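You operate a simulated robot arm through the tools that you are given. There is no shell and no other tool. Be economical: measure what you need, move in short steps, check, and stop when the job is done.

The job below is to be done with a simulated two-armed robot. You get a single attempt, and the scene is never put back.

## Task
Take the blue tea towel from the table top and lay it out flat on the top of the breakfast bar.
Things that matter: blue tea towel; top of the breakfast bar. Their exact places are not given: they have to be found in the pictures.

It is judged by the outcome, as a careful person would: the job done as asked, and still so three seconds after it is handed in. It fails if anything else is knocked over, pushed out of place, dropped, spilled or broken. Flat cloth is picked up by pressing the open fingertips on it (5 to 10 N) and closing them slowly along it; thin cloth reads only 2 to 8 mm in the jaws.

## Robot
Two 7-joint arms with two-finger parallel grippers on one trunk, on a base that drives. Base frame: it is fixed to the floor where the robot stands at the start and does not move with it; the origin is under the middle of the robot, x ahead of it, y to its left, z up. Readings come in m, rad, newtons and seconds.
The left shoulder is at the start at [0.07, 0.163, 1.02], the right one opposite. Places, roughly: top of the breakfast bar [0.3, 1.9, 0.9]. Payload 3.43 kg a hand.
The tool frame of a hand sits at the grasp point between the pads (the TCP): z along the fingers, y along the line on which they close. The tips reach 0.034 m beyond it. Largest opening 0.128 m; finger width 0.024, thickness 0.012; the body of the gripper, 0.048 by 0.13 m, starts 0.096 m behind the TCP.
Orientation is that of the tool frame in the base frame, as [roll, pitch, yaw] about the fixed x, y, z axes, in that order (R = Rz(yaw) Ry(pitch) Rx(roll)). With the fingers straight down and closing along the base's y, the tool's x points along the base's -x, its y along +y and its z along -z.

## Interface
- The arms move only by the tool arm_command. It takes "left_commands", "right_commands" or both (then of equal length, played together; a hand with none holds still); each is a list of rows, each a list of 7 numbers: the shift along the base's x, y, z in units of 20 mm (1.0 is 20 mm), then the turn, a rotation vector about the base's x, y, z in units of 8 degrees (1.0 is 8 degrees), then the finger opening in m, from 0 to 0.128. In form: [[x, y, z, wx, wy, wz, hand], ...]. A call has 1 to 10 rows; each row shifts and turns the commanded pose from where the row before left it. A call with a number of a shift or a turn outside -1 to 1 is refused whole. Rows are played at 5 a second. More than 0.05 m and 0.15 rad between two rows, or a gripper value outside its range, and nothing of the call is played. Where a pose cannot be reached the arm comes as near as it can. A force on the tool above 40 N (or 10 N above the force at the start of the call, whichever is more), or a blocked arm, ends the call early, and 0.2 s more pass. The fingers move at their own pace (about 0.153 m/s each) and stop on an object; they squeeze with about 40 N. The grip force told is the motor's: it shows also when the fingers shut on nothing. Time passes only in rows, and 0.2 s behind the last, so rows that do not move let the fingers close. The reply holds the time, the measured pose of the TCP, the force on the tool along the base axes, the opening and the grip force, in the units named above and with some noise, and new pictures: "show" is both (left out), scene, wrist or none (wrist: the cameras of the hands that moved).
- Cameras (640 x 400 px; columns grow to the right, rows downward): "scene" is now at [0.1283, 0.0144, 1.2323]; the picture's right is [0.19, -0.98, 0.00], its down [-0.70, -0.14, -0.70] and it looks along [0.69, 0.14, -0.71] (base axes); focal length 262 px, centre (320, 200). "left" rides on the left gripper at [0.076, 0.011, -0.16] in its tool frame; the picture's right is [-0.15, 0.99, 0.00], its down [-0.88, -0.13, -0.46] and it looks along [-0.45, -0.07, 0.89] (tool axes); focal length 234 px, centre (320, 200). "right" rides on the right gripper at [0.076, -0.011, -0.16] in its tool frame; the picture's right is [0.15, 0.99, 0.00], its down [-0.88, 0.13, -0.46] and it looks along [-0.45, 0.07, 0.89] (tool axes); focal length 234 px, centre (320, 200).
- slide_trunk(by): slides the trunk up (or, below 0, down) by that many m; the arms and the scene camera ride with it, the base frame stays. It gives what a move gives, with no picture.
- drive_base(legs): drives the robot by 1 to 6 legs, each [ahead, left, turn to the left] in m, m and rad, along the robot's own axes; the way and the turn of a leg run together, so that a leg with both is an arc; at most 1.5 m and 3.142 rad a leg. The arms and the cameras ride along, it lands a little off, and it stops where it bumps. It gives what a move gives, and a new picture of the scene camera.
- head_to(pan, tilt): turns the head with the scene camera to pan (to the left, within 1.501 rad either way) and tilt (down, from -0.506 to 1.204), counted from straight ahead of the robot. It gives what a move gives, and a new picture of the scene camera.
- probe_pixels(camera, pixels): there is no depth. For up to 12 entries [column, row, z] of the newest picture of that camera ("zoom" is the newest enlarged one), the place [x, y] in the base frame at which the ray of that pixel passes the height z, good to about 0.002 m. It takes no simulated time.
- zoom(camera, box): a new picture of the part [left, top, right, bottom] of that camera's present view, enlarged. It takes no simulated time.
- sign_off(): hands the job in; it is judged then, once.

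Go step by step. Measure first, check grasps and placings, and put right what went wrong. The budget is 80 turns and 170 pictures, counting those below and the enlarged ones. Unless the task says otherwise, let go and move clear before handing in, and close with one line.

The tools are called after ">>>" as name(argument=value, ...) on one line, values as JSON. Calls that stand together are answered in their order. arm_command: Moves the arms, as the interface text tells. Its arguments: {"type":"object","properties":{"left_commands":{"type":"array","items":{"type":"array","items":{"type":"number"}}},"right_commands":{"type":"array","items":{"type":"array","items":{"type":"number"}}},"show":{"type":"string","enum":["both","scene","wrist","none"]}},"required":[]} The other tools are called the same way: slide_trunk (by) slides the trunk up or down; drive_base (legs) drives the base; head_to (pan, tilt) turns the head that bears the scene camera; probe_pixels (camera, pixels) gives the place at which the rays of pixels pass given heights; zoom (camera, box) takes an enlarged picture of a part of a camera's view; sign_off () hands the job in.

At the start:

```text
t: 0.0
left_position: [0.6335, 0.3283, 0.986]
left_orientation: [-3.141, -0.001, 3.141]
left_contact_force: [0.0, 0.3, -0.7]
left_grip_width: 0.128
left_gripper_force: 0.1
right_position: [0.6819, -0.2606, 0.9161]
right_orientation: [-3.141, 0.001, 3.142]
right_contact_force: [-0.1, 0.3, 0.0]
right_grip_width: 0.1279
right_gripper_force: 0.1
trunk travel left (down, up): [-0.5, 0.44]
robot x, y, heading: [-0.0001, -0.0012, -0.001]
head pan, tilt: [0.194, 0.796]
```

scene: 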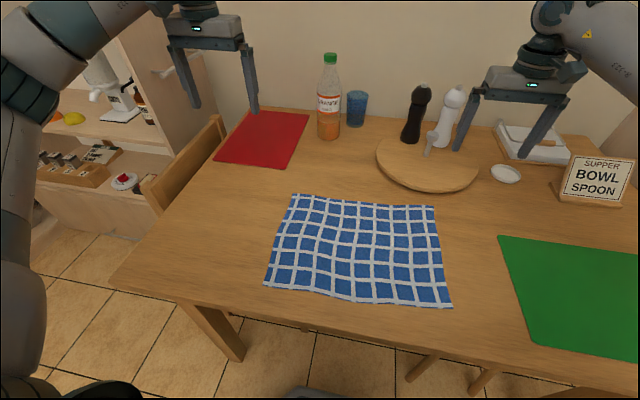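
right: 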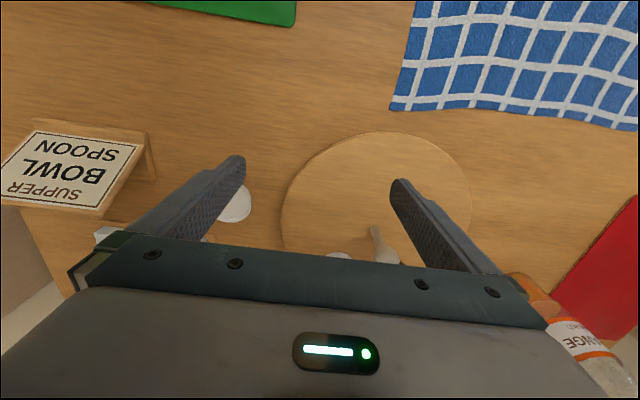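
left: 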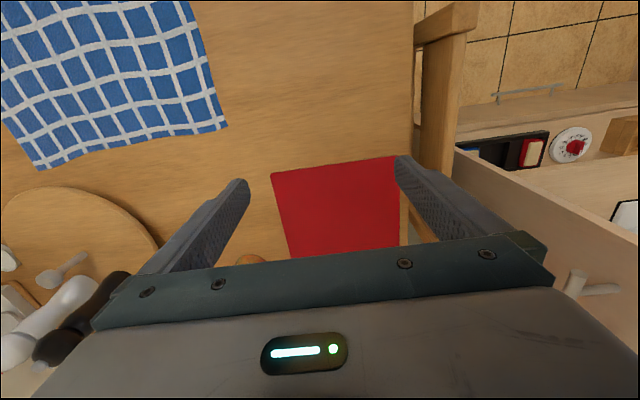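

The towel lies with corners near (292,195), (434,207), (451,307) and (265,285). I'll measure them first, then look left for the bar.

>>> probe_pixels(camera="scene", pixels=[[292, 195, 0.703], [434, 207, 0.703], [451, 307, 0.703], [265, 285, 0.703], [357, 300, 0.703], [118, 288, 0.701], [240, 110, 0.701], [215, 160, 0.701], [376, 155, 0.701]])

>>> head_to(pan=1.4, tilt=0.45)

```text
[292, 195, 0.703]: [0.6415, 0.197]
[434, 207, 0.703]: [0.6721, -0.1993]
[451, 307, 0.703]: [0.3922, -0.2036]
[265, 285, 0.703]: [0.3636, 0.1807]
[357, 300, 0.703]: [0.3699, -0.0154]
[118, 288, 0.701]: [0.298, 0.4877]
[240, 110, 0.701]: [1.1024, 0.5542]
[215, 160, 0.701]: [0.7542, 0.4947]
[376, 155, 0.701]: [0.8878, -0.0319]
```

```text
t: 1.4
left_position: [0.6337, 0.3294, 0.9863]
left_orientation: [-3.14, -0.001, -3.14]
left_contact_force: [0.1, -0.4, 0.4]
left_grip_width: 0.1276
left_gripper_force: 0.1
right_position: [0.6836, -0.2579, 0.9168]
right_orientation: [3.141, -0.002, -3.141]
right_contact_force: [0.7, 0.1, -0.6]
right_grip_width: 0.1282
right_gripper_force: 0.1
trunk travel left (down, up): [-0.5, 0.44]
robot x, y, heading: [-0.0014, 0.0011, -0.002]
head pan, tilt: [1.4, 0.45]
```

scene: 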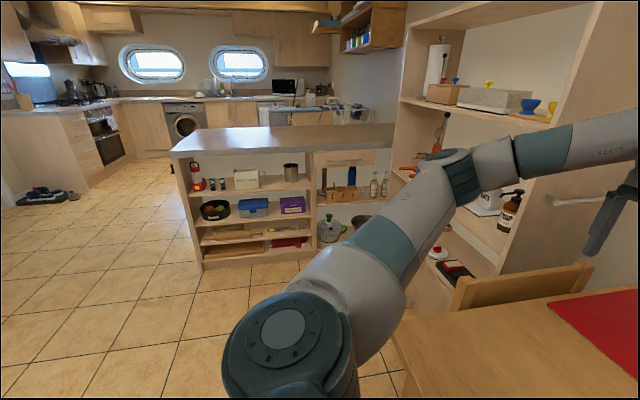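

The bar top is the grey slab from (170,153) to (395,140) with nothing on it. I'll measure it.

>>> probe_pixels(camera="scene", pixels=[[170, 153, 0.9], [205, 128, 0.9], [394, 124, 0.9], [393, 147, 0.9], [203, 270, 0], [300, 150, 0.9]])

>>> zoom(camera="scene", box=[150, 60, 420, 280])

```text
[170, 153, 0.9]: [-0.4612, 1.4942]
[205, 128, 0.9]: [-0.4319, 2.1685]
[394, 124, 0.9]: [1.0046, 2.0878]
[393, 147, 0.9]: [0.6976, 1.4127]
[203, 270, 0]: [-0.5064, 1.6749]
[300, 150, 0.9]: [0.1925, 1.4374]
```

```text
1.82 times, centred on (285, 170) of scene
```

zoom: 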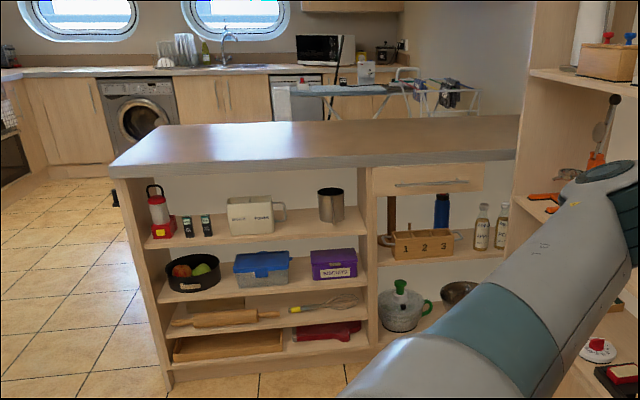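

The bar top is clear, at roughly x -0.45..0.7, y 1.45..2.15. I'll take the towel by its two far corners, so I bring both hands above them first.

>>> arm_command(left_commands=[[-0.08, -0.9, -0.8, 0, 0, 0, 0.06], [-0.08, -0.9, -0.8, 0, 0, 0, 0.06], [-0.08, -0.9, -0.8, 0, 0, 0, 0.06], [-0.08, -0.9, -0.8, 0, 0, 0, 0.06], [-0.08, -0.9, -0.8, 0, 0, 0, 0.06], [-0.08, -0.9, -0.8, 0, 0, 0, 0.06], [-0.08, -0.9, -0.8, 0, 0, 0, 0.06], [-0.08, -0.9, -0.8, 0, 0, 0, 0.06], [-0.08, -0.9, -0.8, 0, 0, 0, 0.06], [-0.08, -0.9, -0.8, 0, 0, 0, 0.06]], right_commands=[[-0.19, 0.51, -0.45, 0, 0, 0, 0.06], [-0.19, 0.51, -0.45, 0, 0, 0, 0.06], [-0.19, 0.51, -0.45, 0, 0, 0, 0.06], [-0.19, 0.51, -0.45, 0, 0, 0, 0.06], [-0.19, 0.51, -0.45, 0, 0, 0, 0.06], [-0.19, 0.51, -0.45, 0, 0, 0, 0.06], [-0.19, 0.51, -0.45, 0, 0, 0, 0.06], [-0.19, 0.51, -0.45, 0, 0, 0, 0.06], [-0.19, 0.51, -0.45, 0, 0, 0, 0.06], [-0.19, 0.51, -0.45, 0, 0, 0, 0.06]], show="wrist")

>>> head_to(pan=0.0, tilt=0.85)

```text
t: 3.6
left_position: [0.6168, 0.1483, 0.8269]
left_orientation: [3.141, 0.001, -3.139]
left_contact_force: [-1.0, -0.3, 0.6]
left_grip_width: 0.0599
left_gripper_force: 0.1
right_position: [0.6442, -0.1579, 0.8263]
right_orientation: [3.141, 0.0, -3.141]
right_contact_force: [-0.4, -1.0, -0.1]
right_grip_width: 0.0601
right_gripper_force: 0.0
trunk travel left (down, up): [-0.5, 0.44]
robot x, y, heading: [-0.0045, 0.0018, 0.001]
head pan, tilt: [1.4, 0.45]
```

right: 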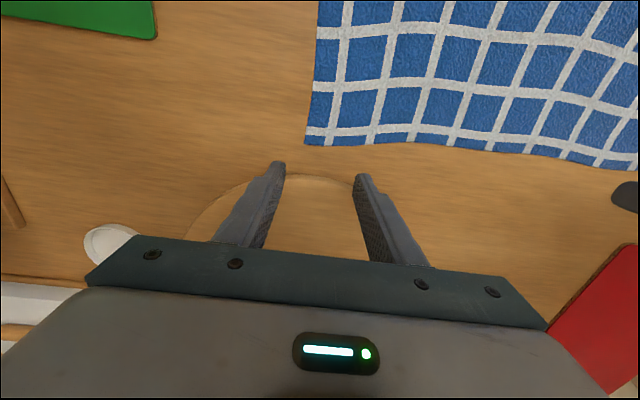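
left: 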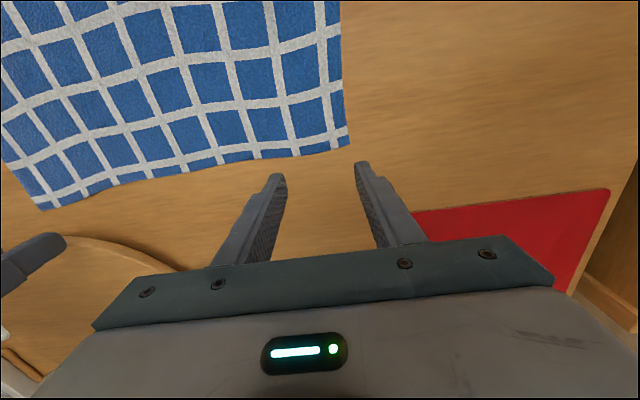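

```text
t: 5.1
left_position: [0.6161, 0.1478, 0.8262]
left_orientation: [3.142, 0.0, -3.141]
left_contact_force: [-0.5, 1.1, -0.1]
left_grip_width: 0.0598
left_gripper_force: 0.1
right_position: [0.6446, -0.1575, 0.8258]
right_orientation: [-3.141, 0.001, -3.14]
right_contact_force: [0.2, -0.6, 0.4]
right_grip_width: 0.0599
right_gripper_force: 0.1
trunk travel left (down, up): [-0.5, 0.44]
robot x, y, heading: [0.0024, 0.0003, -0.007]
head pan, tilt: [0.0, 0.85]
```

scene: 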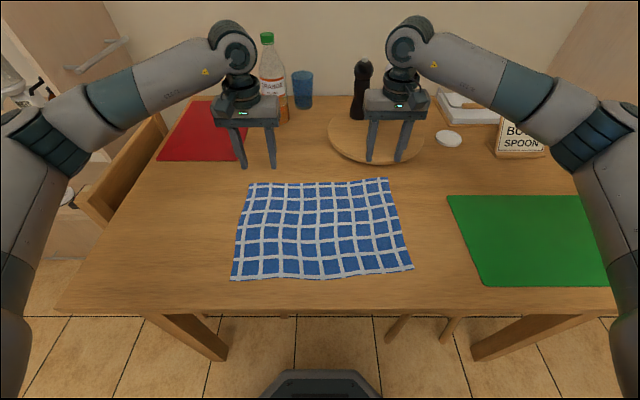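

From the wrist pictures the towel's far corners are at about (305,145) right and (349,145) left. I'll measure all the edges again from each camera.

>>> probe_pixels(camera="right", pixels=[[305, 144, 0.705], [450, 147, 0.705], [316, 2, 0.705]])

>>> probe_pixels(camera="left", pixels=[[349, 146, 0.705], [220, 165, 0.705], [339, 2, 0.705]])

>>> probe_pixels(camera="scene", pixels=[[250, 184, 0.705], [387, 178, 0.705], [413, 268, 0.705], [232, 280, 0.705]])

```text
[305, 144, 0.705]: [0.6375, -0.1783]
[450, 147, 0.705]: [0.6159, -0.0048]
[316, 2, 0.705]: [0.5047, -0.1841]
```

```text
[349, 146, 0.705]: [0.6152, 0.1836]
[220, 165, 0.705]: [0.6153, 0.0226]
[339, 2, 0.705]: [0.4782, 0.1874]
```

```text
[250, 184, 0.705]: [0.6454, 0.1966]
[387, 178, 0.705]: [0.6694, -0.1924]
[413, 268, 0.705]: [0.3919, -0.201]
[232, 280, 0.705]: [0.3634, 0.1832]
```

The wrist and scene cameras disagree by about 3 cm, which suggests the surface is higher than 0.705. I'll check with the mat corners seen in both.

>>> probe_pixels(camera="right", pixels=[[157, 38, 0.703], [157, 38, 0.743], [305, 144, 0.743]])

>>> probe_pixels(camera="left", pixels=[[610, 189, 0.703], [610, 189, 0.743], [349, 146, 0.743]])

>>> probe_pixels(camera="scene", pixels=[[446, 196, 0.703], [446, 196, 0.743], [158, 160, 0.703], [158, 160, 0.743], [250, 184, 0.743], [387, 178, 0.743], [413, 268, 0.743], [232, 280, 0.743]])

```text
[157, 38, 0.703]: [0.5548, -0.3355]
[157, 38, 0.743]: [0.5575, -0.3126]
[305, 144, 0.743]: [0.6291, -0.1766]
```

```text
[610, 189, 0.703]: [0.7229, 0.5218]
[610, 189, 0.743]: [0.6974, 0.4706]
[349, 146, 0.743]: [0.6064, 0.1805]
```

```text
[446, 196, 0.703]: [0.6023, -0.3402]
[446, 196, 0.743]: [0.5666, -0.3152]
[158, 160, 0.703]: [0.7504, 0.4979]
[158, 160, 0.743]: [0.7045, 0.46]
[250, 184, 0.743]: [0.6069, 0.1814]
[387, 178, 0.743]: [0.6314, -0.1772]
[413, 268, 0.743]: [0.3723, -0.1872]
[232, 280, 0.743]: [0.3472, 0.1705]
```

Both mats and the towel agree at z ≈ 0.743, so that is the real table height. The far corners are then at (0.607,0.181) and (0.630,-0.177); I'll shift the hands over them and lower close.

>>> arm_command(left_commands=[[-0.8, -0.4, 0, 0, 0, 0, 0.06], [-0.8, -0.4, -0.5, 0, 0, 0, 0.06], [0, 0, -0.9, 0, 0, 0, 0.06], [0, 0, 0, 0, 0, 0, 0.06]], right_commands=[[-0.9, 0.65, 0, 0, 0, 0, 0.06], [-0.9, 0.65, -0.5, 0, 0, 0, 0.06], [0, 0, -0.9, 0, 0, 0, 0.06], [0, 0, 0, 0, 0, 0, 0.06]], show="both")

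```text
t: 6.1
left_position: [0.5842, 0.1326, 0.797]
left_orientation: [-3.141, 0.0, -3.141]
left_contact_force: [0.3, 0.7, 0.2]
left_grip_width: 0.06
left_gripper_force: 0.1
right_position: [0.6074, -0.1328, 0.7996]
right_orientation: [3.141, 0.001, 3.141]
right_contact_force: [-0.8, -0.8, 0.4]
right_grip_width: 0.0601
right_gripper_force: 0.1
trunk travel left (down, up): [-0.5, 0.44]
robot x, y, heading: [-0.0019, -0.0001, 0.002]
head pan, tilt: [0.0, 0.85]
```

scene: 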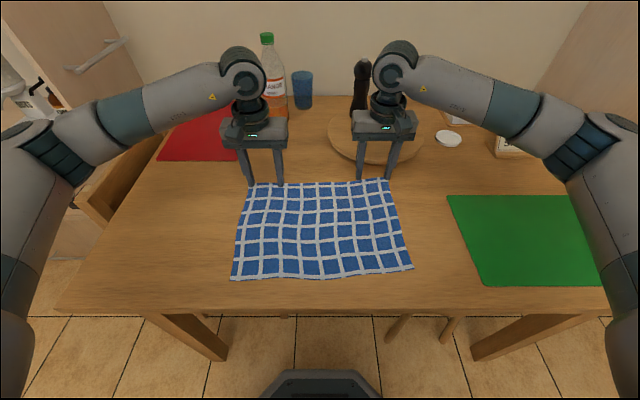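
right: 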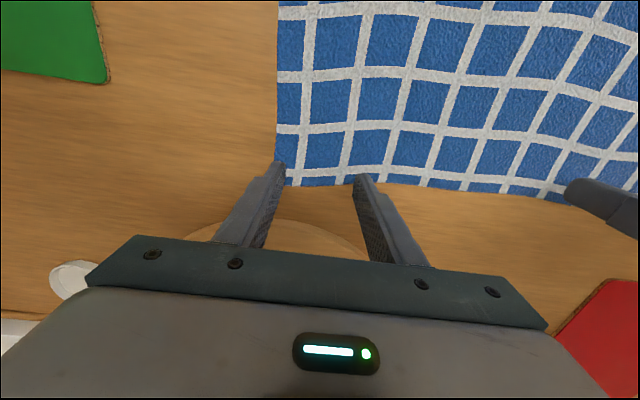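
left: 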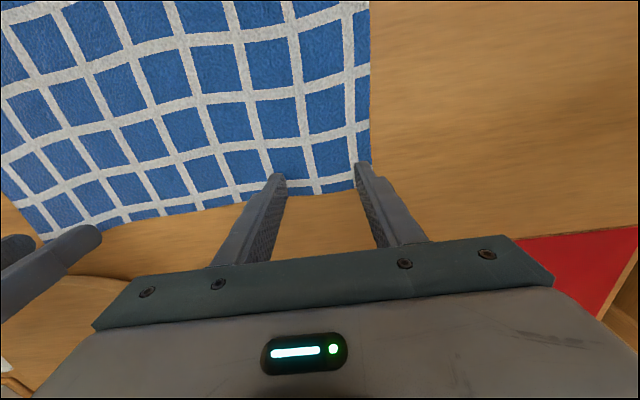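

>>> probe_pixels(camera="right", pixels=[[286, 185, 0.745], [345, 183, 0.745], [280, 162, 0.763]])

>>> probe_pixels(camera="left", pixels=[[369, 188, 0.745], [290, 195, 0.745], [278, 175, 0.763]])

```text
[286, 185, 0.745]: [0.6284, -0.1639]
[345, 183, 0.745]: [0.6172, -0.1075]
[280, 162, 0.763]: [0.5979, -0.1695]
```

```text
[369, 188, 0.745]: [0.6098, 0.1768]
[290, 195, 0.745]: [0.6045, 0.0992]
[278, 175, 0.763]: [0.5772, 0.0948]
```

Left is 23 mm inside the hem, right only about 13 mm; I'll bring the right back a little and descend gently to contact.

>>> arm_command(left_commands=[[0, 0, -0.3, 0, 0, 0, 0.06], [0, 0, -0.3, 0, 0, 0, 0.06], [0, 0, -0.15, 0, 0, 0, 0.06], [0, 0, -0.15, 0, 0, 0, 0.06], [0, 0, 0, 0, 0, 0, 0.06]], right_commands=[[-0.5, 0, 0, 0, 0, 0, 0.06], [0, 0, -0.4, 0, 0, 0, 0.06], [0, 0, -0.3, 0, 0, 0, 0.06], [0, 0, -0.3, 0, 0, 0, 0.06], [0, 0, 0, 0, 0, 0, 0.06]], show="none")

```text
t: 7.5
left_position: [0.5857, 0.1325, 0.7857]
left_orientation: [-3.139, 0.013, -3.139]
left_contact_force: [-1.6, -0.3, 19.4]
left_grip_width: 0.0601
left_gripper_force: 0.1
right_position: [0.5982, -0.1318, 0.7863]
right_orientation: [3.139, 0.014, 3.14]
right_contact_force: [-2.3, -0.6, 18.7]
right_grip_width: 0.06
right_gripper_force: 0.4
trunk travel left (down, up): [-0.5, 0.44]
robot x, y, heading: [0.0006, -0.0011, -0.002]
head pan, tilt: [0.0, 0.85]
stopped in row 5 (right hand): the force on the tool passed its limit (the readings are from after the stop); the commanded pose is now the measured one
```

Contact came at TCP z 0.786 with about 19 N, a bit high. I'll ease up a millimetre or two and read the force.

>>> arm_command(left_commands=[[0, 0, 0.04, 0, 0, 0, 0.06], [0, 0, 0, 0, 0, 0, 0.06]], right_commands=[[0, 0, 0.04, 0, 0, 0, 0.06], [0, 0, 0, 0, 0, 0, 0.06]], show="wrist")

```text
t: 8.1
left_position: [0.5855, 0.1318, 0.786]
left_orientation: [-3.14, 0.011, 3.14]
left_contact_force: [1.1, -1.5, 20.9]
left_grip_width: 0.06
left_gripper_force: 0.1
right_position: [0.5996, -0.1322, 0.7856]
right_orientation: [3.138, 0.011, 3.14]
right_contact_force: [-0.3, 0.0, 22.0]
right_grip_width: 0.0601
right_gripper_force: 0.0
trunk travel left (down, up): [-0.5, 0.44]
robot x, y, heading: [-0.0008, -0.0027, 0.007]
head pan, tilt: [0.0, 0.85]
```

right: 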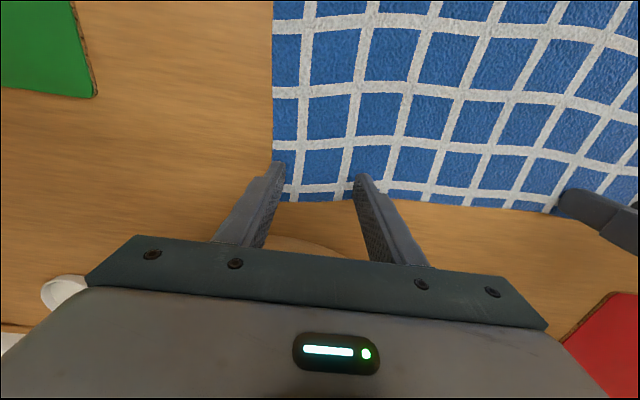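
left: 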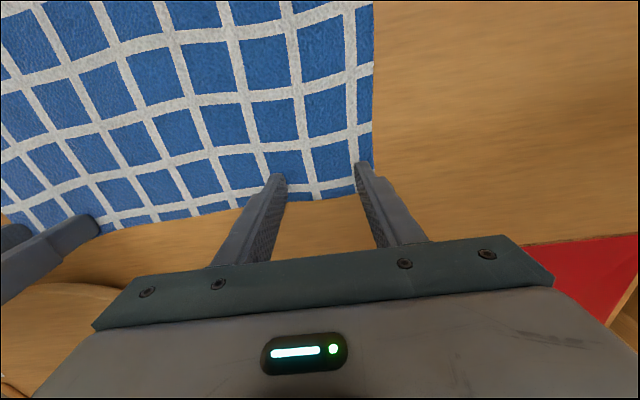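

The outer fingers sit right on the side hem. I'll lift 6 mm, move each 8 mm inward, then press more gently.

>>> arm_command(left_commands=[[0, 0, 0.3, 0, 0, 0, 0.06], [-0.15, -0.4, 0, 0, 0, 0, 0.06], [0, 0, -0.15, 0, 0, 0, 0.06], [0, 0, 0, 0, 0, 0, 0.06]], right_commands=[[0, 0, 0.3, 0, 0, 0, 0.06], [-0.25, 0.4, 0, 0, 0, 0, 0.06], [0, 0, -0.15, 0, 0, 0, 0.06], [0, 0, 0, 0, 0, 0, 0.06]], show="none")

```text
t: 9.1
left_position: [0.5826, 0.1246, 0.7853]
left_orientation: [-3.14, 0.006, -3.14]
left_contact_force: [1.0, 0.7, 3.4]
left_grip_width: 0.0602
left_gripper_force: 0.1
right_position: [0.5941, -0.1238, 0.7852]
right_orientation: [3.14, 0.01, 3.139]
right_contact_force: [-2.7, -0.4, 5.8]
right_grip_width: 0.06
right_gripper_force: 0.1
trunk travel left (down, up): [-0.5, 0.44]
robot x, y, heading: [0.0009, -0.0014, -0.001]
head pan, tilt: [0.0, 0.85]
```

Now 3–6 N. I'll press a touch more and close slowly.

>>> arm_command(left_commands=[[0, 0, -0.08, 0, 0, 0, 0.06], [0, 0, 0, 0, 0, 0, 0.053], [0, 0, 0, 0, 0, 0, 0.046], [0, 0, 0, 0, 0, 0, 0.039], [0, 0, 0, 0, 0, 0, 0.032], [0, 0, 0, 0, 0, 0, 0.025], [0, 0, 0, 0, 0, 0, 0.018], [0, 0, 0, 0, 0, 0, 0.01], [0, 0, 0, 0, 0, 0, 0.0], [0, 0, 0, 0, 0, 0, 0.0]], right_commands=[[0, 0, -0.05, 0, 0, 0, 0.06], [0, 0, 0, 0, 0, 0, 0.053], [0, 0, 0, 0, 0, 0, 0.046], [0, 0, 0, 0, 0, 0, 0.039], [0, 0, 0, 0, 0, 0, 0.032], [0, 0, 0, 0, 0, 0, 0.025], [0, 0, 0, 0, 0, 0, 0.018], [0, 0, 0, 0, 0, 0, 0.01], [0, 0, 0, 0, 0, 0, 0.0], [0, 0, 0, 0, 0, 0, 0.0]], show="both")

```text
t: 11.3
left_position: [0.5819, 0.1234, 0.7851]
left_orientation: [-3.138, 0.008, -3.14]
left_contact_force: [0.2, -6.8, 16.4]
left_grip_width: 0.0023
left_gripper_force: 37.5
right_position: [0.5932, -0.1234, 0.7854]
right_orientation: [3.138, 0.01, 3.14]
right_contact_force: [0.5, 7.8, 10.5]
right_grip_width: 0.002
right_gripper_force: 36.7
trunk travel left (down, up): [-0.5, 0.44]
robot x, y, heading: [0.0008, -0.0016, -0.001]
head pan, tilt: [0.0, 0.85]
```

scene: 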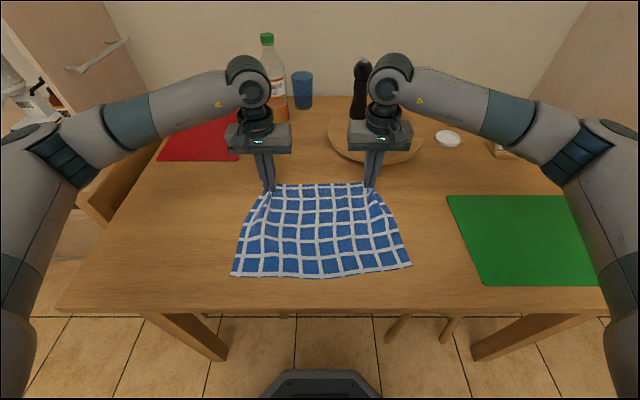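
right: 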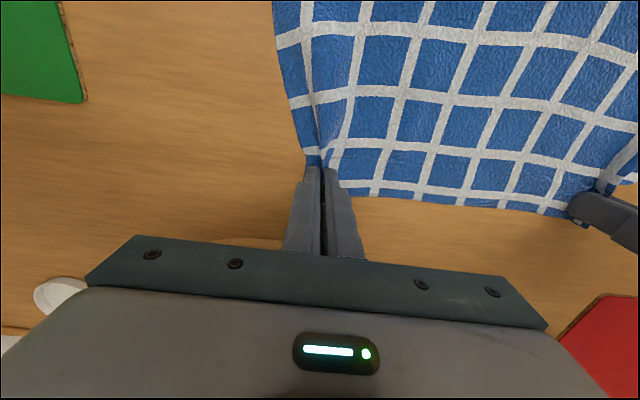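
left: 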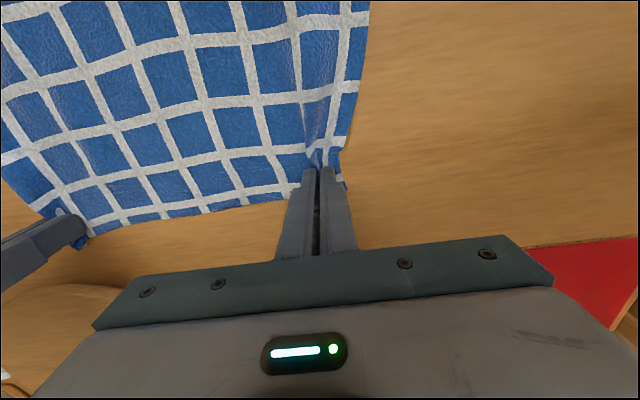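

Both hands have a fold pinched (2 mm, about 37 N). I lift straight and a little back.

>>> arm_command(left_commands=[[0, 0, 0.5, 0, 0, 0, 0], [0, 0, 0.8, 0, 0, 0, 0], [-0.3, 0, 1, 0, 0, 0, 0], [-0.3, 0, 1, 0, 0, 0, 0], [-0.3, 0, 1, 0, 0, 0, 0], [-0.3, 0, 1, 0, 0, 0, 0], [-0.3, 0, 1, 0, 0, 0, 0], [-0.3, 0, 1, 0, 0, 0, 0], [-0.3, 0, 1, 0, 0, 0, 0], [-0.3, 0, 1, 0, 0, 0, 0]], right_commands=[[0, 0, 0.5, 0, 0, 0, 0], [0, 0, 0.8, 0, 0, 0, 0], [-0.3, 0, 1, 0, 0, 0, 0], [-0.3, 0, 1, 0, 0, 0, 0], [-0.3, 0, 1, 0, 0, 0, 0], [-0.3, 0, 1, 0, 0, 0, 0], [-0.3, 0, 1, 0, 0, 0, 0], [-0.3, 0, 1, 0, 0, 0, 0], [-0.3, 0, 1, 0, 0, 0, 0], [-0.3, 0, 1, 0, 0, 0, 0]], show="both")

```text
t: 13.5
left_position: [0.534, 0.1231, 0.9691]
left_orientation: [-3.139, 0.005, -3.139]
left_contact_force: [-0.3, -7.5, 0.1]
left_grip_width: 0.0026
left_gripper_force: 36.9
right_position: [0.5473, -0.1238, 0.9712]
right_orientation: [3.139, 0.008, 3.138]
right_contact_force: [-0.5, 7.1, -0.5]
right_grip_width: 0.0023
right_gripper_force: 37.1
trunk travel left (down, up): [-0.5, 0.44]
robot x, y, heading: [0.003, 0.0014, 0.003]
head pan, tilt: [0.0, 0.85]
```

scene: 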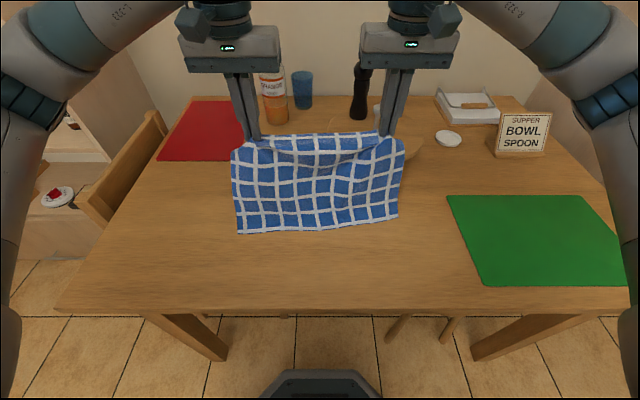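
right: 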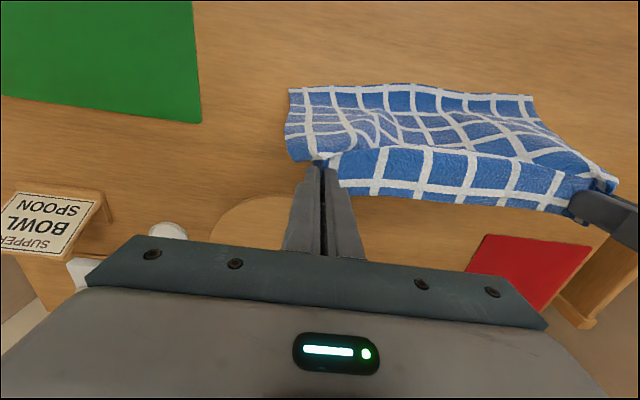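
left: 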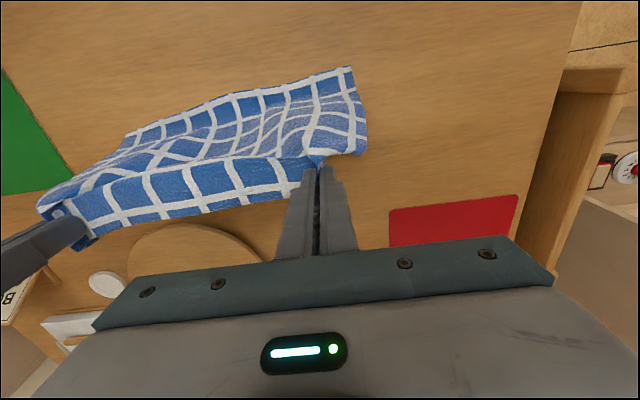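

The towel hangs well from both hands. I raise the trunk so its lower hem will clear the bar, then back out from the table.

>>> slide_trunk(by=0.3)

>>> drive_base(legs=[[-0.4, 0, 0]])

```text
t: 16.5
left_position: [0.5351, 0.1225, 1.2697]
left_orientation: [-3.138, 0.005, -3.14]
left_contact_force: [1.3, -7.8, 0.1]
left_grip_width: 0.0022
left_gripper_force: 37.6
right_position: [0.5486, -0.124, 1.2704]
right_orientation: [3.14, 0.007, 3.14]
right_contact_force: [-0.4, 7.6, -0.1]
right_grip_width: 0.0023
right_gripper_force: 36.9
trunk travel left (down, up): [-0.8, 0.14]
robot x, y, heading: [0.0004, -0.0013, 0.002]
head pan, tilt: [0.0, 0.85]
```

```text
t: 19.0
left_position: [0.139, 0.121, 1.2698]
left_orientation: [-3.139, 0.004, 3.138]
left_contact_force: [1.2, -6.8, -1.0]
left_grip_width: 0.0022
left_gripper_force: 37.1
right_position: [0.1502, -0.1253, 1.2697]
right_orientation: [3.141, 0.005, 3.136]
right_contact_force: [-0.8, 7.1, 1.4]
right_grip_width: 0.0024
right_gripper_force: 36.8
trunk travel left (down, up): [-0.8, 0.14]
robot x, y, heading: [-0.4027, -0.0006, -0.003]
head pan, tilt: [0.0, 0.85]
```

scene: 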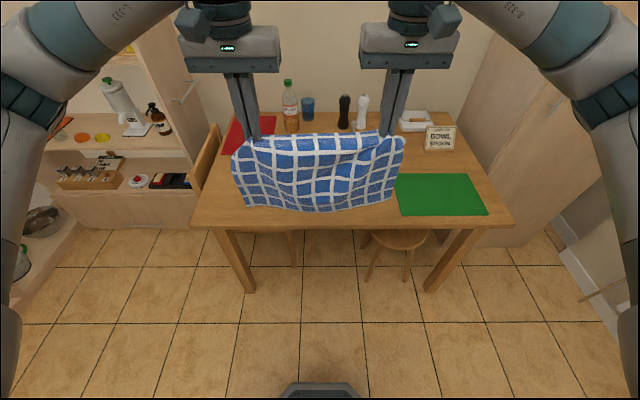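

Clear of the table. Now I turn left to face the bar.

>>> drive_base(legs=[[0, 0, 1.571]])

>>> head_to(pan=0.0, tilt=0.6)

```text
t: 23.2
left_position: [-0.5295, 0.5338, 1.2695]
left_orientation: [-3.141, 0.005, -1.554]
left_contact_force: [7.4, 0.6, 0.0]
left_grip_width: 0.0024
left_gripper_force: 37.5
right_position: [-0.2824, 0.5517, 1.2699]
right_orientation: [3.14, 0.006, -1.557]
right_contact_force: [-7.8, 0.5, 0.0]
right_grip_width: 0.0023
right_gripper_force: 36.6
trunk travel left (down, up): [-0.8, 0.14]
robot x, y, heading: [-0.4, 0.0001, 1.586]
head pan, tilt: [0.0, 0.85]
```

scene: 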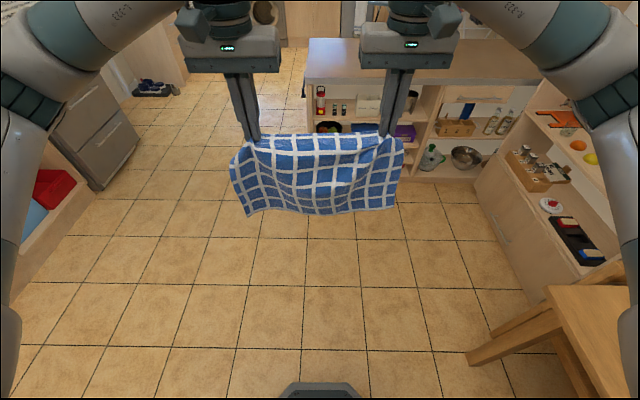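

```text
t: 24.0
left_position: [-0.5295, 0.5347, 1.2694]
left_orientation: [-3.141, 0.006, -1.557]
left_contact_force: [6.4, 0.5, 0.1]
left_grip_width: 0.0026
left_gripper_force: 37.1
right_position: [-0.2839, 0.5495, 1.2693]
right_orientation: [3.138, 0.005, -1.555]
right_contact_force: [-6.6, -1.2, 0.4]
right_grip_width: 0.0023
right_gripper_force: 37.3
trunk travel left (down, up): [-0.8, 0.14]
robot x, y, heading: [-0.3975, -0.0005, 1.585]
head pan, tilt: [0.0, 0.6]
```

scene: 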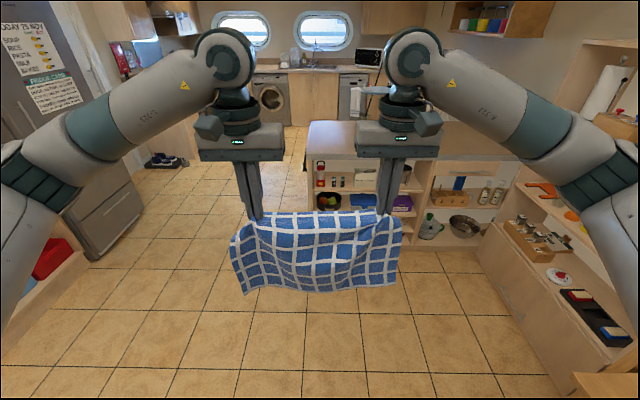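

I zoom on the bar to fix its height from this second viewpoint (camera about 0.3 m higher).

>>> zoom(camera="scene", box=[280, 100, 540, 260])

>>> probe_pixels(camera="scene", pixels=[[307, 154, 0.9], [307, 154, 0.95], [307, 154, 1.0], [311, 121, 0.9], [311, 121, 0.95]])

```text
2.46 times, centred on (410, 180) of scene
```

zoom: 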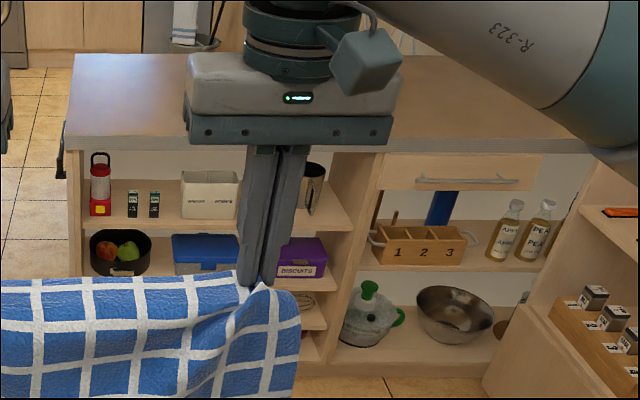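

```text
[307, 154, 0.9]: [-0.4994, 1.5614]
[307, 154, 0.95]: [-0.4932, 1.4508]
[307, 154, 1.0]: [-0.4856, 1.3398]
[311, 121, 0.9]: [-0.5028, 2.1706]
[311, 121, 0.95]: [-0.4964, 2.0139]
```

Intersecting the two views puts the bar top at z ≈ 0.873, its near edge at y ≈ 1.60 and its left end at x ≈ -0.5. I'll check clearances to the shelf and table on the right before driving.

>>> probe_pixels(camera="scene", pixels=[[408, 251, 0.0], [442, 256, 0.0], [575, 398, 0.0], [590, 373, 0.743], [306, 156, 0.873], [508, 158, 0.873], [318, 252, 0.0]])

```text
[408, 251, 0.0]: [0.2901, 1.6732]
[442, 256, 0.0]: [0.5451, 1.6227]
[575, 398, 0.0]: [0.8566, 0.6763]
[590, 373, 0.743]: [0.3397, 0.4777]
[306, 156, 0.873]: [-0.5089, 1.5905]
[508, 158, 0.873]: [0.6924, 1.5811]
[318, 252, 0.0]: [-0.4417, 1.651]
```

Clear route. I shift right 0.25 m and drive 1.0 m ahead, with the hands leading and the towel hem well above the bar.

>>> drive_base(legs=[[0, -0.25, -0.014], [1.0, 0, 0]])

>>> head_to(pan=0.0, tilt=0.85)

```text
t: 30.5
left_position: [-0.2768, 1.5119, 1.2693]
left_orientation: [-3.14, 0.007, -1.564]
left_contact_force: [6.7, -0.2, -0.6]
left_grip_width: 0.0025
left_gripper_force: 37.2
right_position: [-0.03, 1.5253, 1.2705]
right_orientation: [3.139, 0.007, -1.568]
right_contact_force: [-5.8, -1.1, -0.2]
right_grip_width: 0.0024
right_gripper_force: 36.8
trunk travel left (down, up): [-0.8, 0.14]
robot x, y, heading: [-0.1516, 0.9794, 1.576]
head pan, tilt: [0.0, 0.6]
```

scene: 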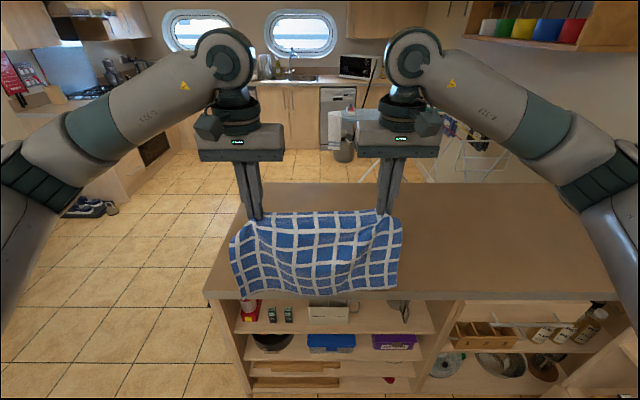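

```text
t: 31.3
left_position: [-0.2751, 1.5122, 1.2688]
left_orientation: [-3.141, 0.004, -1.564]
left_contact_force: [5.3, 0.5, -0.8]
left_grip_width: 0.0027
left_gripper_force: 37.3
right_position: [-0.0294, 1.5258, 1.2699]
right_orientation: [3.138, 0.005, -1.568]
right_contact_force: [-5.7, -0.7, -0.3]
right_grip_width: 0.0022
right_gripper_force: 36.6
trunk travel left (down, up): [-0.8, 0.14]
robot x, y, heading: [-0.153, 0.9744, 1.577]
head pan, tilt: [0.0, 0.85]
```

scene: 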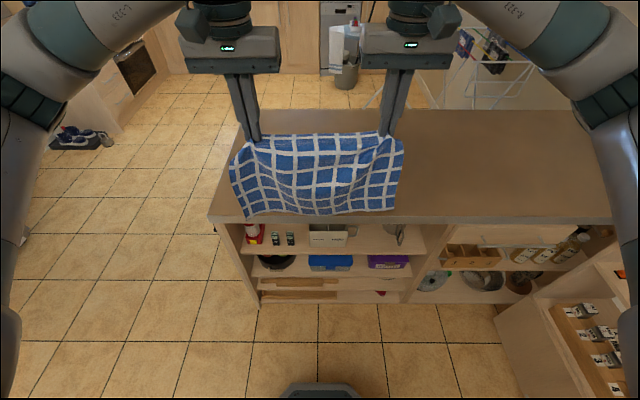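

>>> probe_pixels(camera="scene", pixels=[[208, 214, 0.873], [430, 218, 0.873], [240, 110, 0.873], [580, 112, 0.873], [208, 214, 0.9], [320, 384, 0.1], [320, 384, 0.3], [260, 305, 0.0]])

```text
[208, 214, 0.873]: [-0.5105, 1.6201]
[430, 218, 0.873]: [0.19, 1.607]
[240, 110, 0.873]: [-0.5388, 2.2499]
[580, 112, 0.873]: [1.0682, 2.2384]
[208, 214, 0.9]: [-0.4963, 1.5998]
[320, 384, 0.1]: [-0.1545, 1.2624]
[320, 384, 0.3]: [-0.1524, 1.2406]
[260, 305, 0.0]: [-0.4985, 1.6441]
```

The bar is y 1.61–2.25, z ≈ 0.875, all empty. I'll drive in 0.26 m more, then lower the trunk so the hem almost touches.

>>> drive_base(legs=[[0.26, 0, 0]])

>>> slide_trunk(by=-0.1)

>>> head_to(pan=0.0, tilt=0.8)

```text
t: 33.1
left_position: [-0.2803, 1.7708, 1.2694]
left_orientation: [-3.138, 0.007, -1.565]
left_contact_force: [6.9, 0.2, 0.3]
left_grip_width: 0.0021
left_gripper_force: 37.6
right_position: [-0.0317, 1.7855, 1.2711]
right_orientation: [3.136, 0.009, -1.567]
right_contact_force: [-7.2, -1.0, -0.5]
right_grip_width: 0.0024
right_gripper_force: 36.9
trunk travel left (down, up): [-0.8, 0.14]
robot x, y, heading: [-0.1522, 1.2391, 1.577]
head pan, tilt: [0.0, 0.85]
```

scene: 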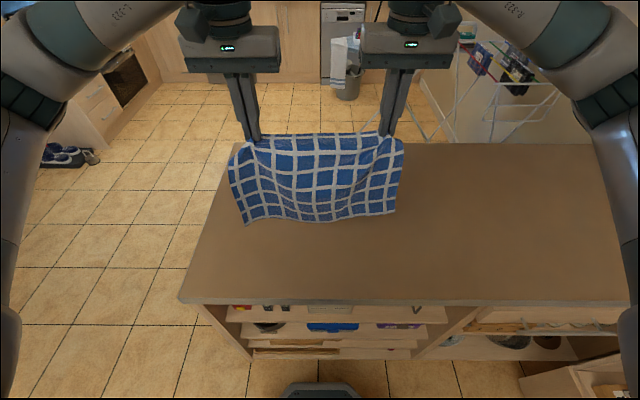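

```text
t: 34.5
left_position: [-0.2786, 1.7724, 1.1686]
left_orientation: [-3.139, 0.006, -1.563]
left_contact_force: [6.0, 0.4, -0.6]
left_grip_width: 0.0024
left_gripper_force: 36.9
right_position: [-0.0328, 1.7867, 1.1701]
right_orientation: [3.137, 0.005, -1.564]
right_contact_force: [-6.6, 0.0, -0.9]
right_grip_width: 0.0022
right_gripper_force: 36.7
trunk travel left (down, up): [-0.7, 0.24]
robot x, y, heading: [-0.1544, 1.2373, 1.574]
head pan, tilt: [0.0, 0.85]
```

```text
t: 35.1
left_position: [-0.2787, 1.773, 1.1688]
left_orientation: [-3.141, 0.006, -1.564]
left_contact_force: [6.0, 0.1, -0.3]
left_grip_width: 0.0023
left_gripper_force: 37.3
right_position: [-0.0324, 1.7878, 1.1714]
right_orientation: [3.138, 0.008, -1.567]
right_contact_force: [-5.9, -1.0, 0.0]
right_grip_width: 0.0021
right_gripper_force: 37.0
trunk travel left (down, up): [-0.7, 0.24]
robot x, y, heading: [-0.1508, 1.2406, 1.58]
head pan, tilt: [0.0, 0.799]
```

scene: 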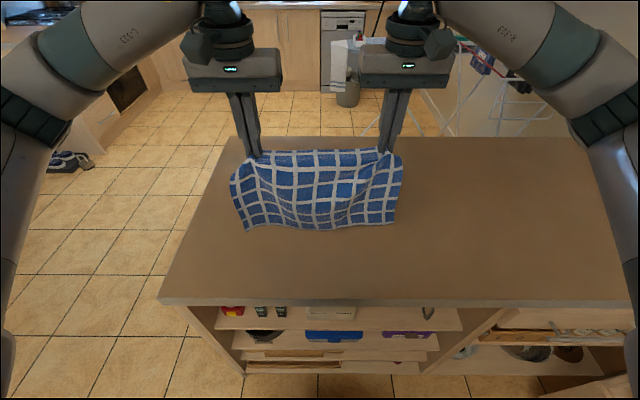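

The hem hangs just above the bar, near (245,230)–(395,223). I now touch it down and begin moving the hands forward in an arc so the towel lays out away from the robot.

>>> arm_command(left_commands=[[0, 0, -0.9, 0, 0, 0, 0], [0, 0, -0.8, 0, 0, 0, 0], [0, 1.0, -0.13, 0, 0, 0, 0], [0, 1.0, -0.13, 0, 0, 0, 0], [0, 1.0, -0.13, 0, 0, 0, 0], [0, 0.97, -0.4, 0, 0, 0, 0], [0, 0.97, -0.4, 0, 0, 0, 0], [0, 0.97, -0.4, 0, 0, 0, 0], [0, 0.83, -0.63, 0, 0, 0, 0], [0, 0.83, -0.63, 0, 0, 0, 0]], right_commands=[[0, 0, -0.9, 0, 0, 0, 0], [0, 0, -0.8, 0, 0, 0, 0], [0, 1.0, -0.13, 0, 0, 0, 0], [0, 1.0, -0.13, 0, 0, 0, 0], [0, 1.0, -0.13, 0, 0, 0, 0], [0, 0.97, -0.4, 0, 0, 0, 0], [0, 0.97, -0.4, 0, 0, 0, 0], [0, 0.97, -0.4, 0, 0, 0, 0], [0, 0.83, -0.63, 0, 0, 0, 0], [0, 0.83, -0.63, 0, 0, 0, 0]], show="both")

```text
t: 37.3
left_position: [-0.2782, 1.9249, 1.0777]
left_orientation: [-3.137, 0.005, -1.564]
left_contact_force: [8.2, 0.9, 1.1]
left_grip_width: 0.0025
left_gripper_force: 37.5
right_position: [-0.0313, 1.9387, 1.0771]
right_orientation: [3.136, 0.007, -1.564]
right_contact_force: [-7.8, -0.4, -0.5]
right_grip_width: 0.0024
right_gripper_force: 36.9
trunk travel left (down, up): [-0.7, 0.24]
robot x, y, heading: [-0.1526, 1.2365, 1.58]
head pan, tilt: [0.0, 0.799]
```

scene: 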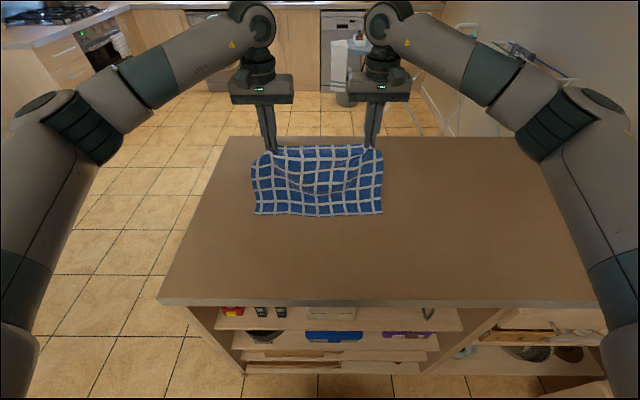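
right: 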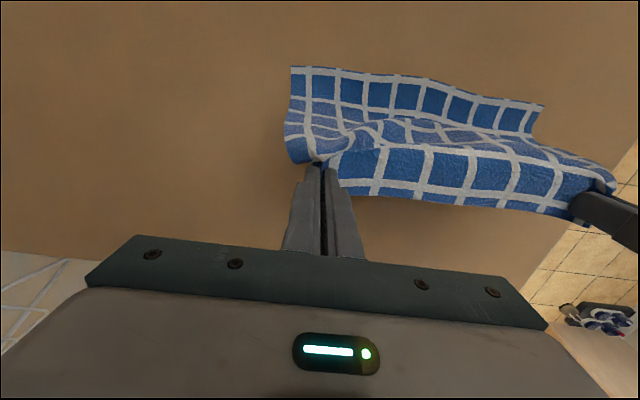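
left: 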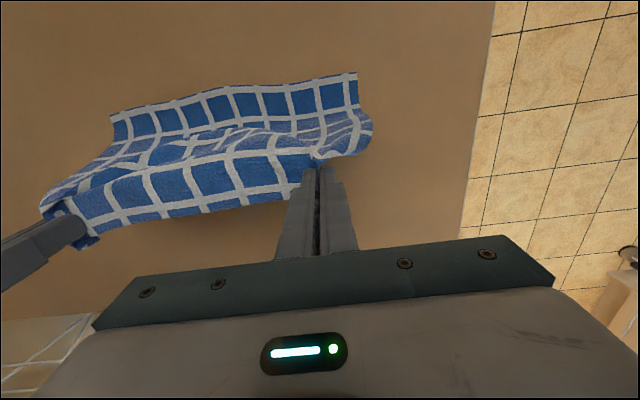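

>>> probe_pixels(camera="scene", pixels=[[255, 214, 0.876], [382, 213, 0.876], [158, 298, 0.876], [228, 137, 0.876]])

>>> probe_pixels(camera="right", pixels=[[292, 67, 0.876], [545, 105, 0.876], [292, 67, 0.95], [545, 105, 0.95]])

>>> probe_pixels(camera="scene", pixels=[[255, 214, 0.95], [382, 213, 0.95]])

```text
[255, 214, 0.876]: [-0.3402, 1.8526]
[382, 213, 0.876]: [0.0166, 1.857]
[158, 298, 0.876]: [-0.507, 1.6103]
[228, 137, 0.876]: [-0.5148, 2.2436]
```

```text
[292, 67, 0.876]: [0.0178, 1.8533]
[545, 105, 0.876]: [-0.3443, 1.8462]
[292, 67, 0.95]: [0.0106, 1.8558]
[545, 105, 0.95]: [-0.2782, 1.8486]
```

```text
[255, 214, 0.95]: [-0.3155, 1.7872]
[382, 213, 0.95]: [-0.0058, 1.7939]
```

The hem is flat on the bar at y ≈ 1.853, about 8 cm further than planned; finishing there would be near my reach limit. I'll lift, come back 11 cm, and set the hem down again.

>>> arm_command(left_commands=[[0, -0.3, 1, 0, 0, 0, 0], [0, -0.3, 1, 0, 0, 0, 0], [0, -0.4, 1, 0, 0, 0, 0], [0, -0.6, 1, 0, 0, 0, 0], [0, -1, 0.4, 0, 0, 0, 0], [0, -1, 0, 0, 0, 0, 0], [0, -1, 0, 0, 0, 0, 0], [0, -0.9, 0, 0, 0, 0, 0], [0, 0, -0.8, 0, 0, 0, 0], [0, 0, -0.8, 0, 0, 0, 0]], right_commands=[[0, -0.3, 1, 0, 0, 0, 0], [0, -0.3, 1, 0, 0, 0, 0], [0, -0.4, 1, 0, 0, 0, 0], [0, -0.6, 1, 0, 0, 0, 0], [0, -1, 0.4, 0, 0, 0, 0], [0, -1, 0, 0, 0, 0, 0], [0, -1, 0, 0, 0, 0, 0], [0, -0.9, 0, 0, 0, 0, 0], [0, 0, -0.8, 0, 0, 0, 0], [0, 0, -0.8, 0, 0, 0, 0]], show="none")

>>> arm_command(left_commands=[[0, 0, -1, 0, 0, 0, 0], [0, 0.2, -1, 0, 0, 0, 0], [0, 0, 0, 0, 0, 0, 0]], right_commands=[[0, 0, -1, 0, 0, 0, 0], [0, 0.2, -1, 0, 0, 0, 0], [0, 0, 0, 0, 0, 0, 0]], show="both")

```text
t: 39.5
left_position: [-0.2798, 1.8146, 1.1336]
left_orientation: [-3.139, 0.006, -1.564]
left_contact_force: [6.3, 0.5, -1.3]
left_grip_width: 0.0025
left_gripper_force: 37.5
right_position: [-0.0336, 1.8291, 1.1345]
right_orientation: [3.14, 0.007, -1.566]
right_contact_force: [-6.0, -1.4, -0.4]
right_grip_width: 0.0023
right_gripper_force: 37.6
trunk travel left (down, up): [-0.7, 0.24]
robot x, y, heading: [-0.1495, 1.2394, 1.578]
head pan, tilt: [0.0, 0.799]
```

```text
t: 40.3
left_position: [-0.2791, 1.8176, 1.0947]
left_orientation: [-3.14, 0.007, -1.564]
left_contact_force: [5.0, 0.4, -0.9]
left_grip_width: 0.0024
left_gripper_force: 37.9
right_position: [-0.0327, 1.8305, 1.0943]
right_orientation: [3.138, 0.01, -1.565]
right_contact_force: [-5.8, -0.4, 0.5]
right_grip_width: 0.0027
right_gripper_force: 36.8
trunk travel left (down, up): [-0.7, 0.24]
robot x, y, heading: [-0.1488, 1.2363, 1.579]
head pan, tilt: [0.0, 0.799]
```

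scene: 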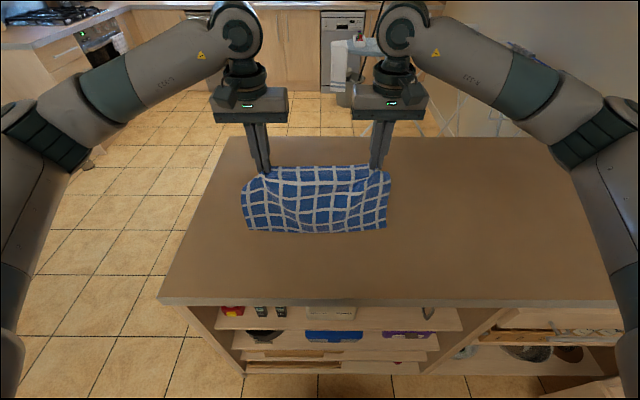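
right: 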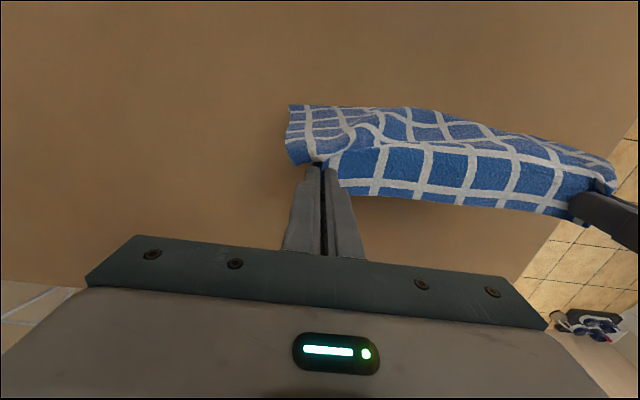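
left: 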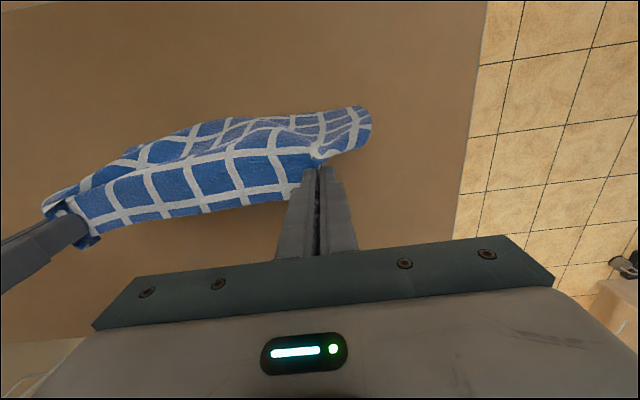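

Hem is down again near (245,232)–(387,230). I move forward along the arc with a little slack.

>>> arm_command(left_commands=[[0, 0.84, 0, 0, 0, 0, 0], [0, 0.84, 0, 0, 0, 0, 0], [0, 0.84, 0, 0, 0, 0, 0], [0, 0.84, 0, 0, 0, 0, 0], [0, 0.83, -0.42, 0, 0, 0, 0], [0, 0.83, -0.42, 0, 0, 0, 0], [0, 0.83, -0.42, 0, 0, 0, 0], [0, 1, -1, 0, 0, 0, 0], [0, 1, -1, 0, 0, 0, 0], [0, 0, 0, 0, 0, 0, 0]], right_commands=[[0, 0.84, 0, 0, 0, 0, 0], [0, 0.84, 0, 0, 0, 0, 0], [0, 0.84, 0, 0, 0, 0, 0], [0, 0.84, 0, 0, 0, 0, 0], [0, 0.83, -0.42, 0, 0, 0, 0], [0, 0.83, -0.42, 0, 0, 0, 0], [0, 0.83, -0.42, 0, 0, 0, 0], [0, 1, -1, 0, 0, 0, 0], [0, 1, -1, 0, 0, 0, 0], [0, 0, 0, 0, 0, 0, 0]], show="both")

```text
t: 42.5
left_position: [-0.2794, 1.9731, 1.0317]
left_orientation: [-3.139, 0.005, -1.565]
left_contact_force: [6.9, -0.4, 0.0]
left_grip_width: 0.0022
left_gripper_force: 37.2
right_position: [-0.0327, 1.9868, 1.0314]
right_orientation: [3.139, 0.01, -1.564]
right_contact_force: [-5.9, -0.7, 0.3]
right_grip_width: 0.0023
right_gripper_force: 36.9
trunk travel left (down, up): [-0.7, 0.24]
robot x, y, heading: [-0.152, 1.2342, 1.574]
head pan, tilt: [0.0, 0.799]
```

scene: 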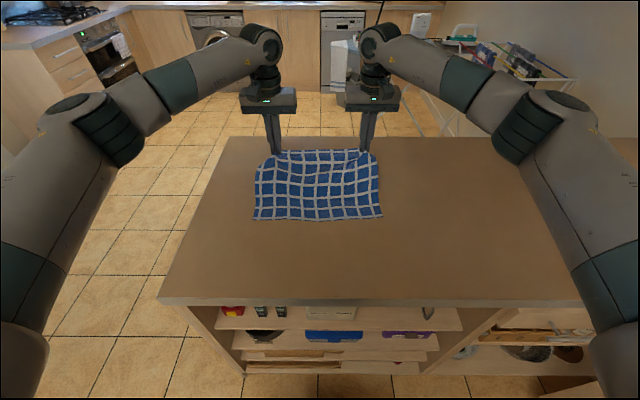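
right: 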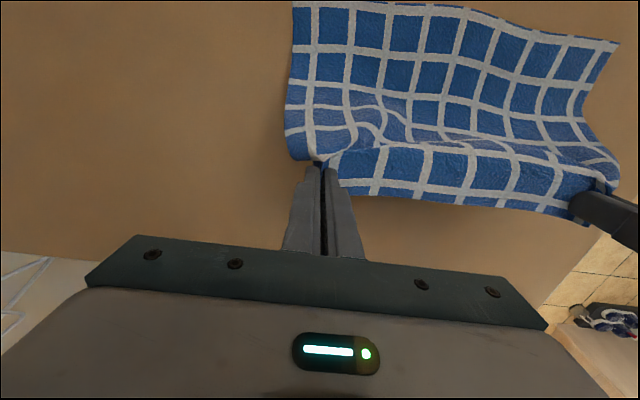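
left: 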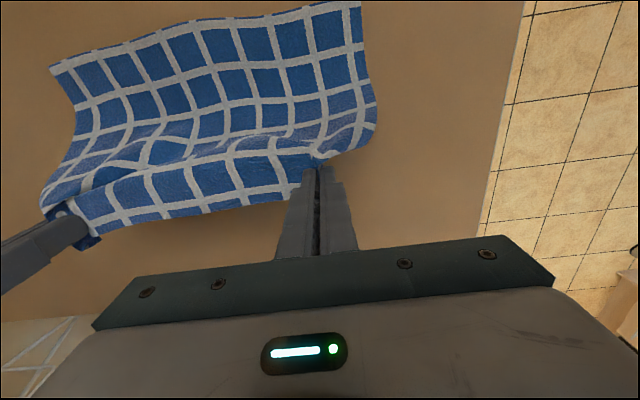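

>>> probe_pixels(camera="scene", pixels=[[254, 219, 0.876], [382, 216, 0.876]])

>>> probe_pixels(camera="left", pixels=[[359, 2, 0.876]])

```text
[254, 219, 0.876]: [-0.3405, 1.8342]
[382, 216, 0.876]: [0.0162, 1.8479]
```

```text
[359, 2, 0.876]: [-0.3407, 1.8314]
```

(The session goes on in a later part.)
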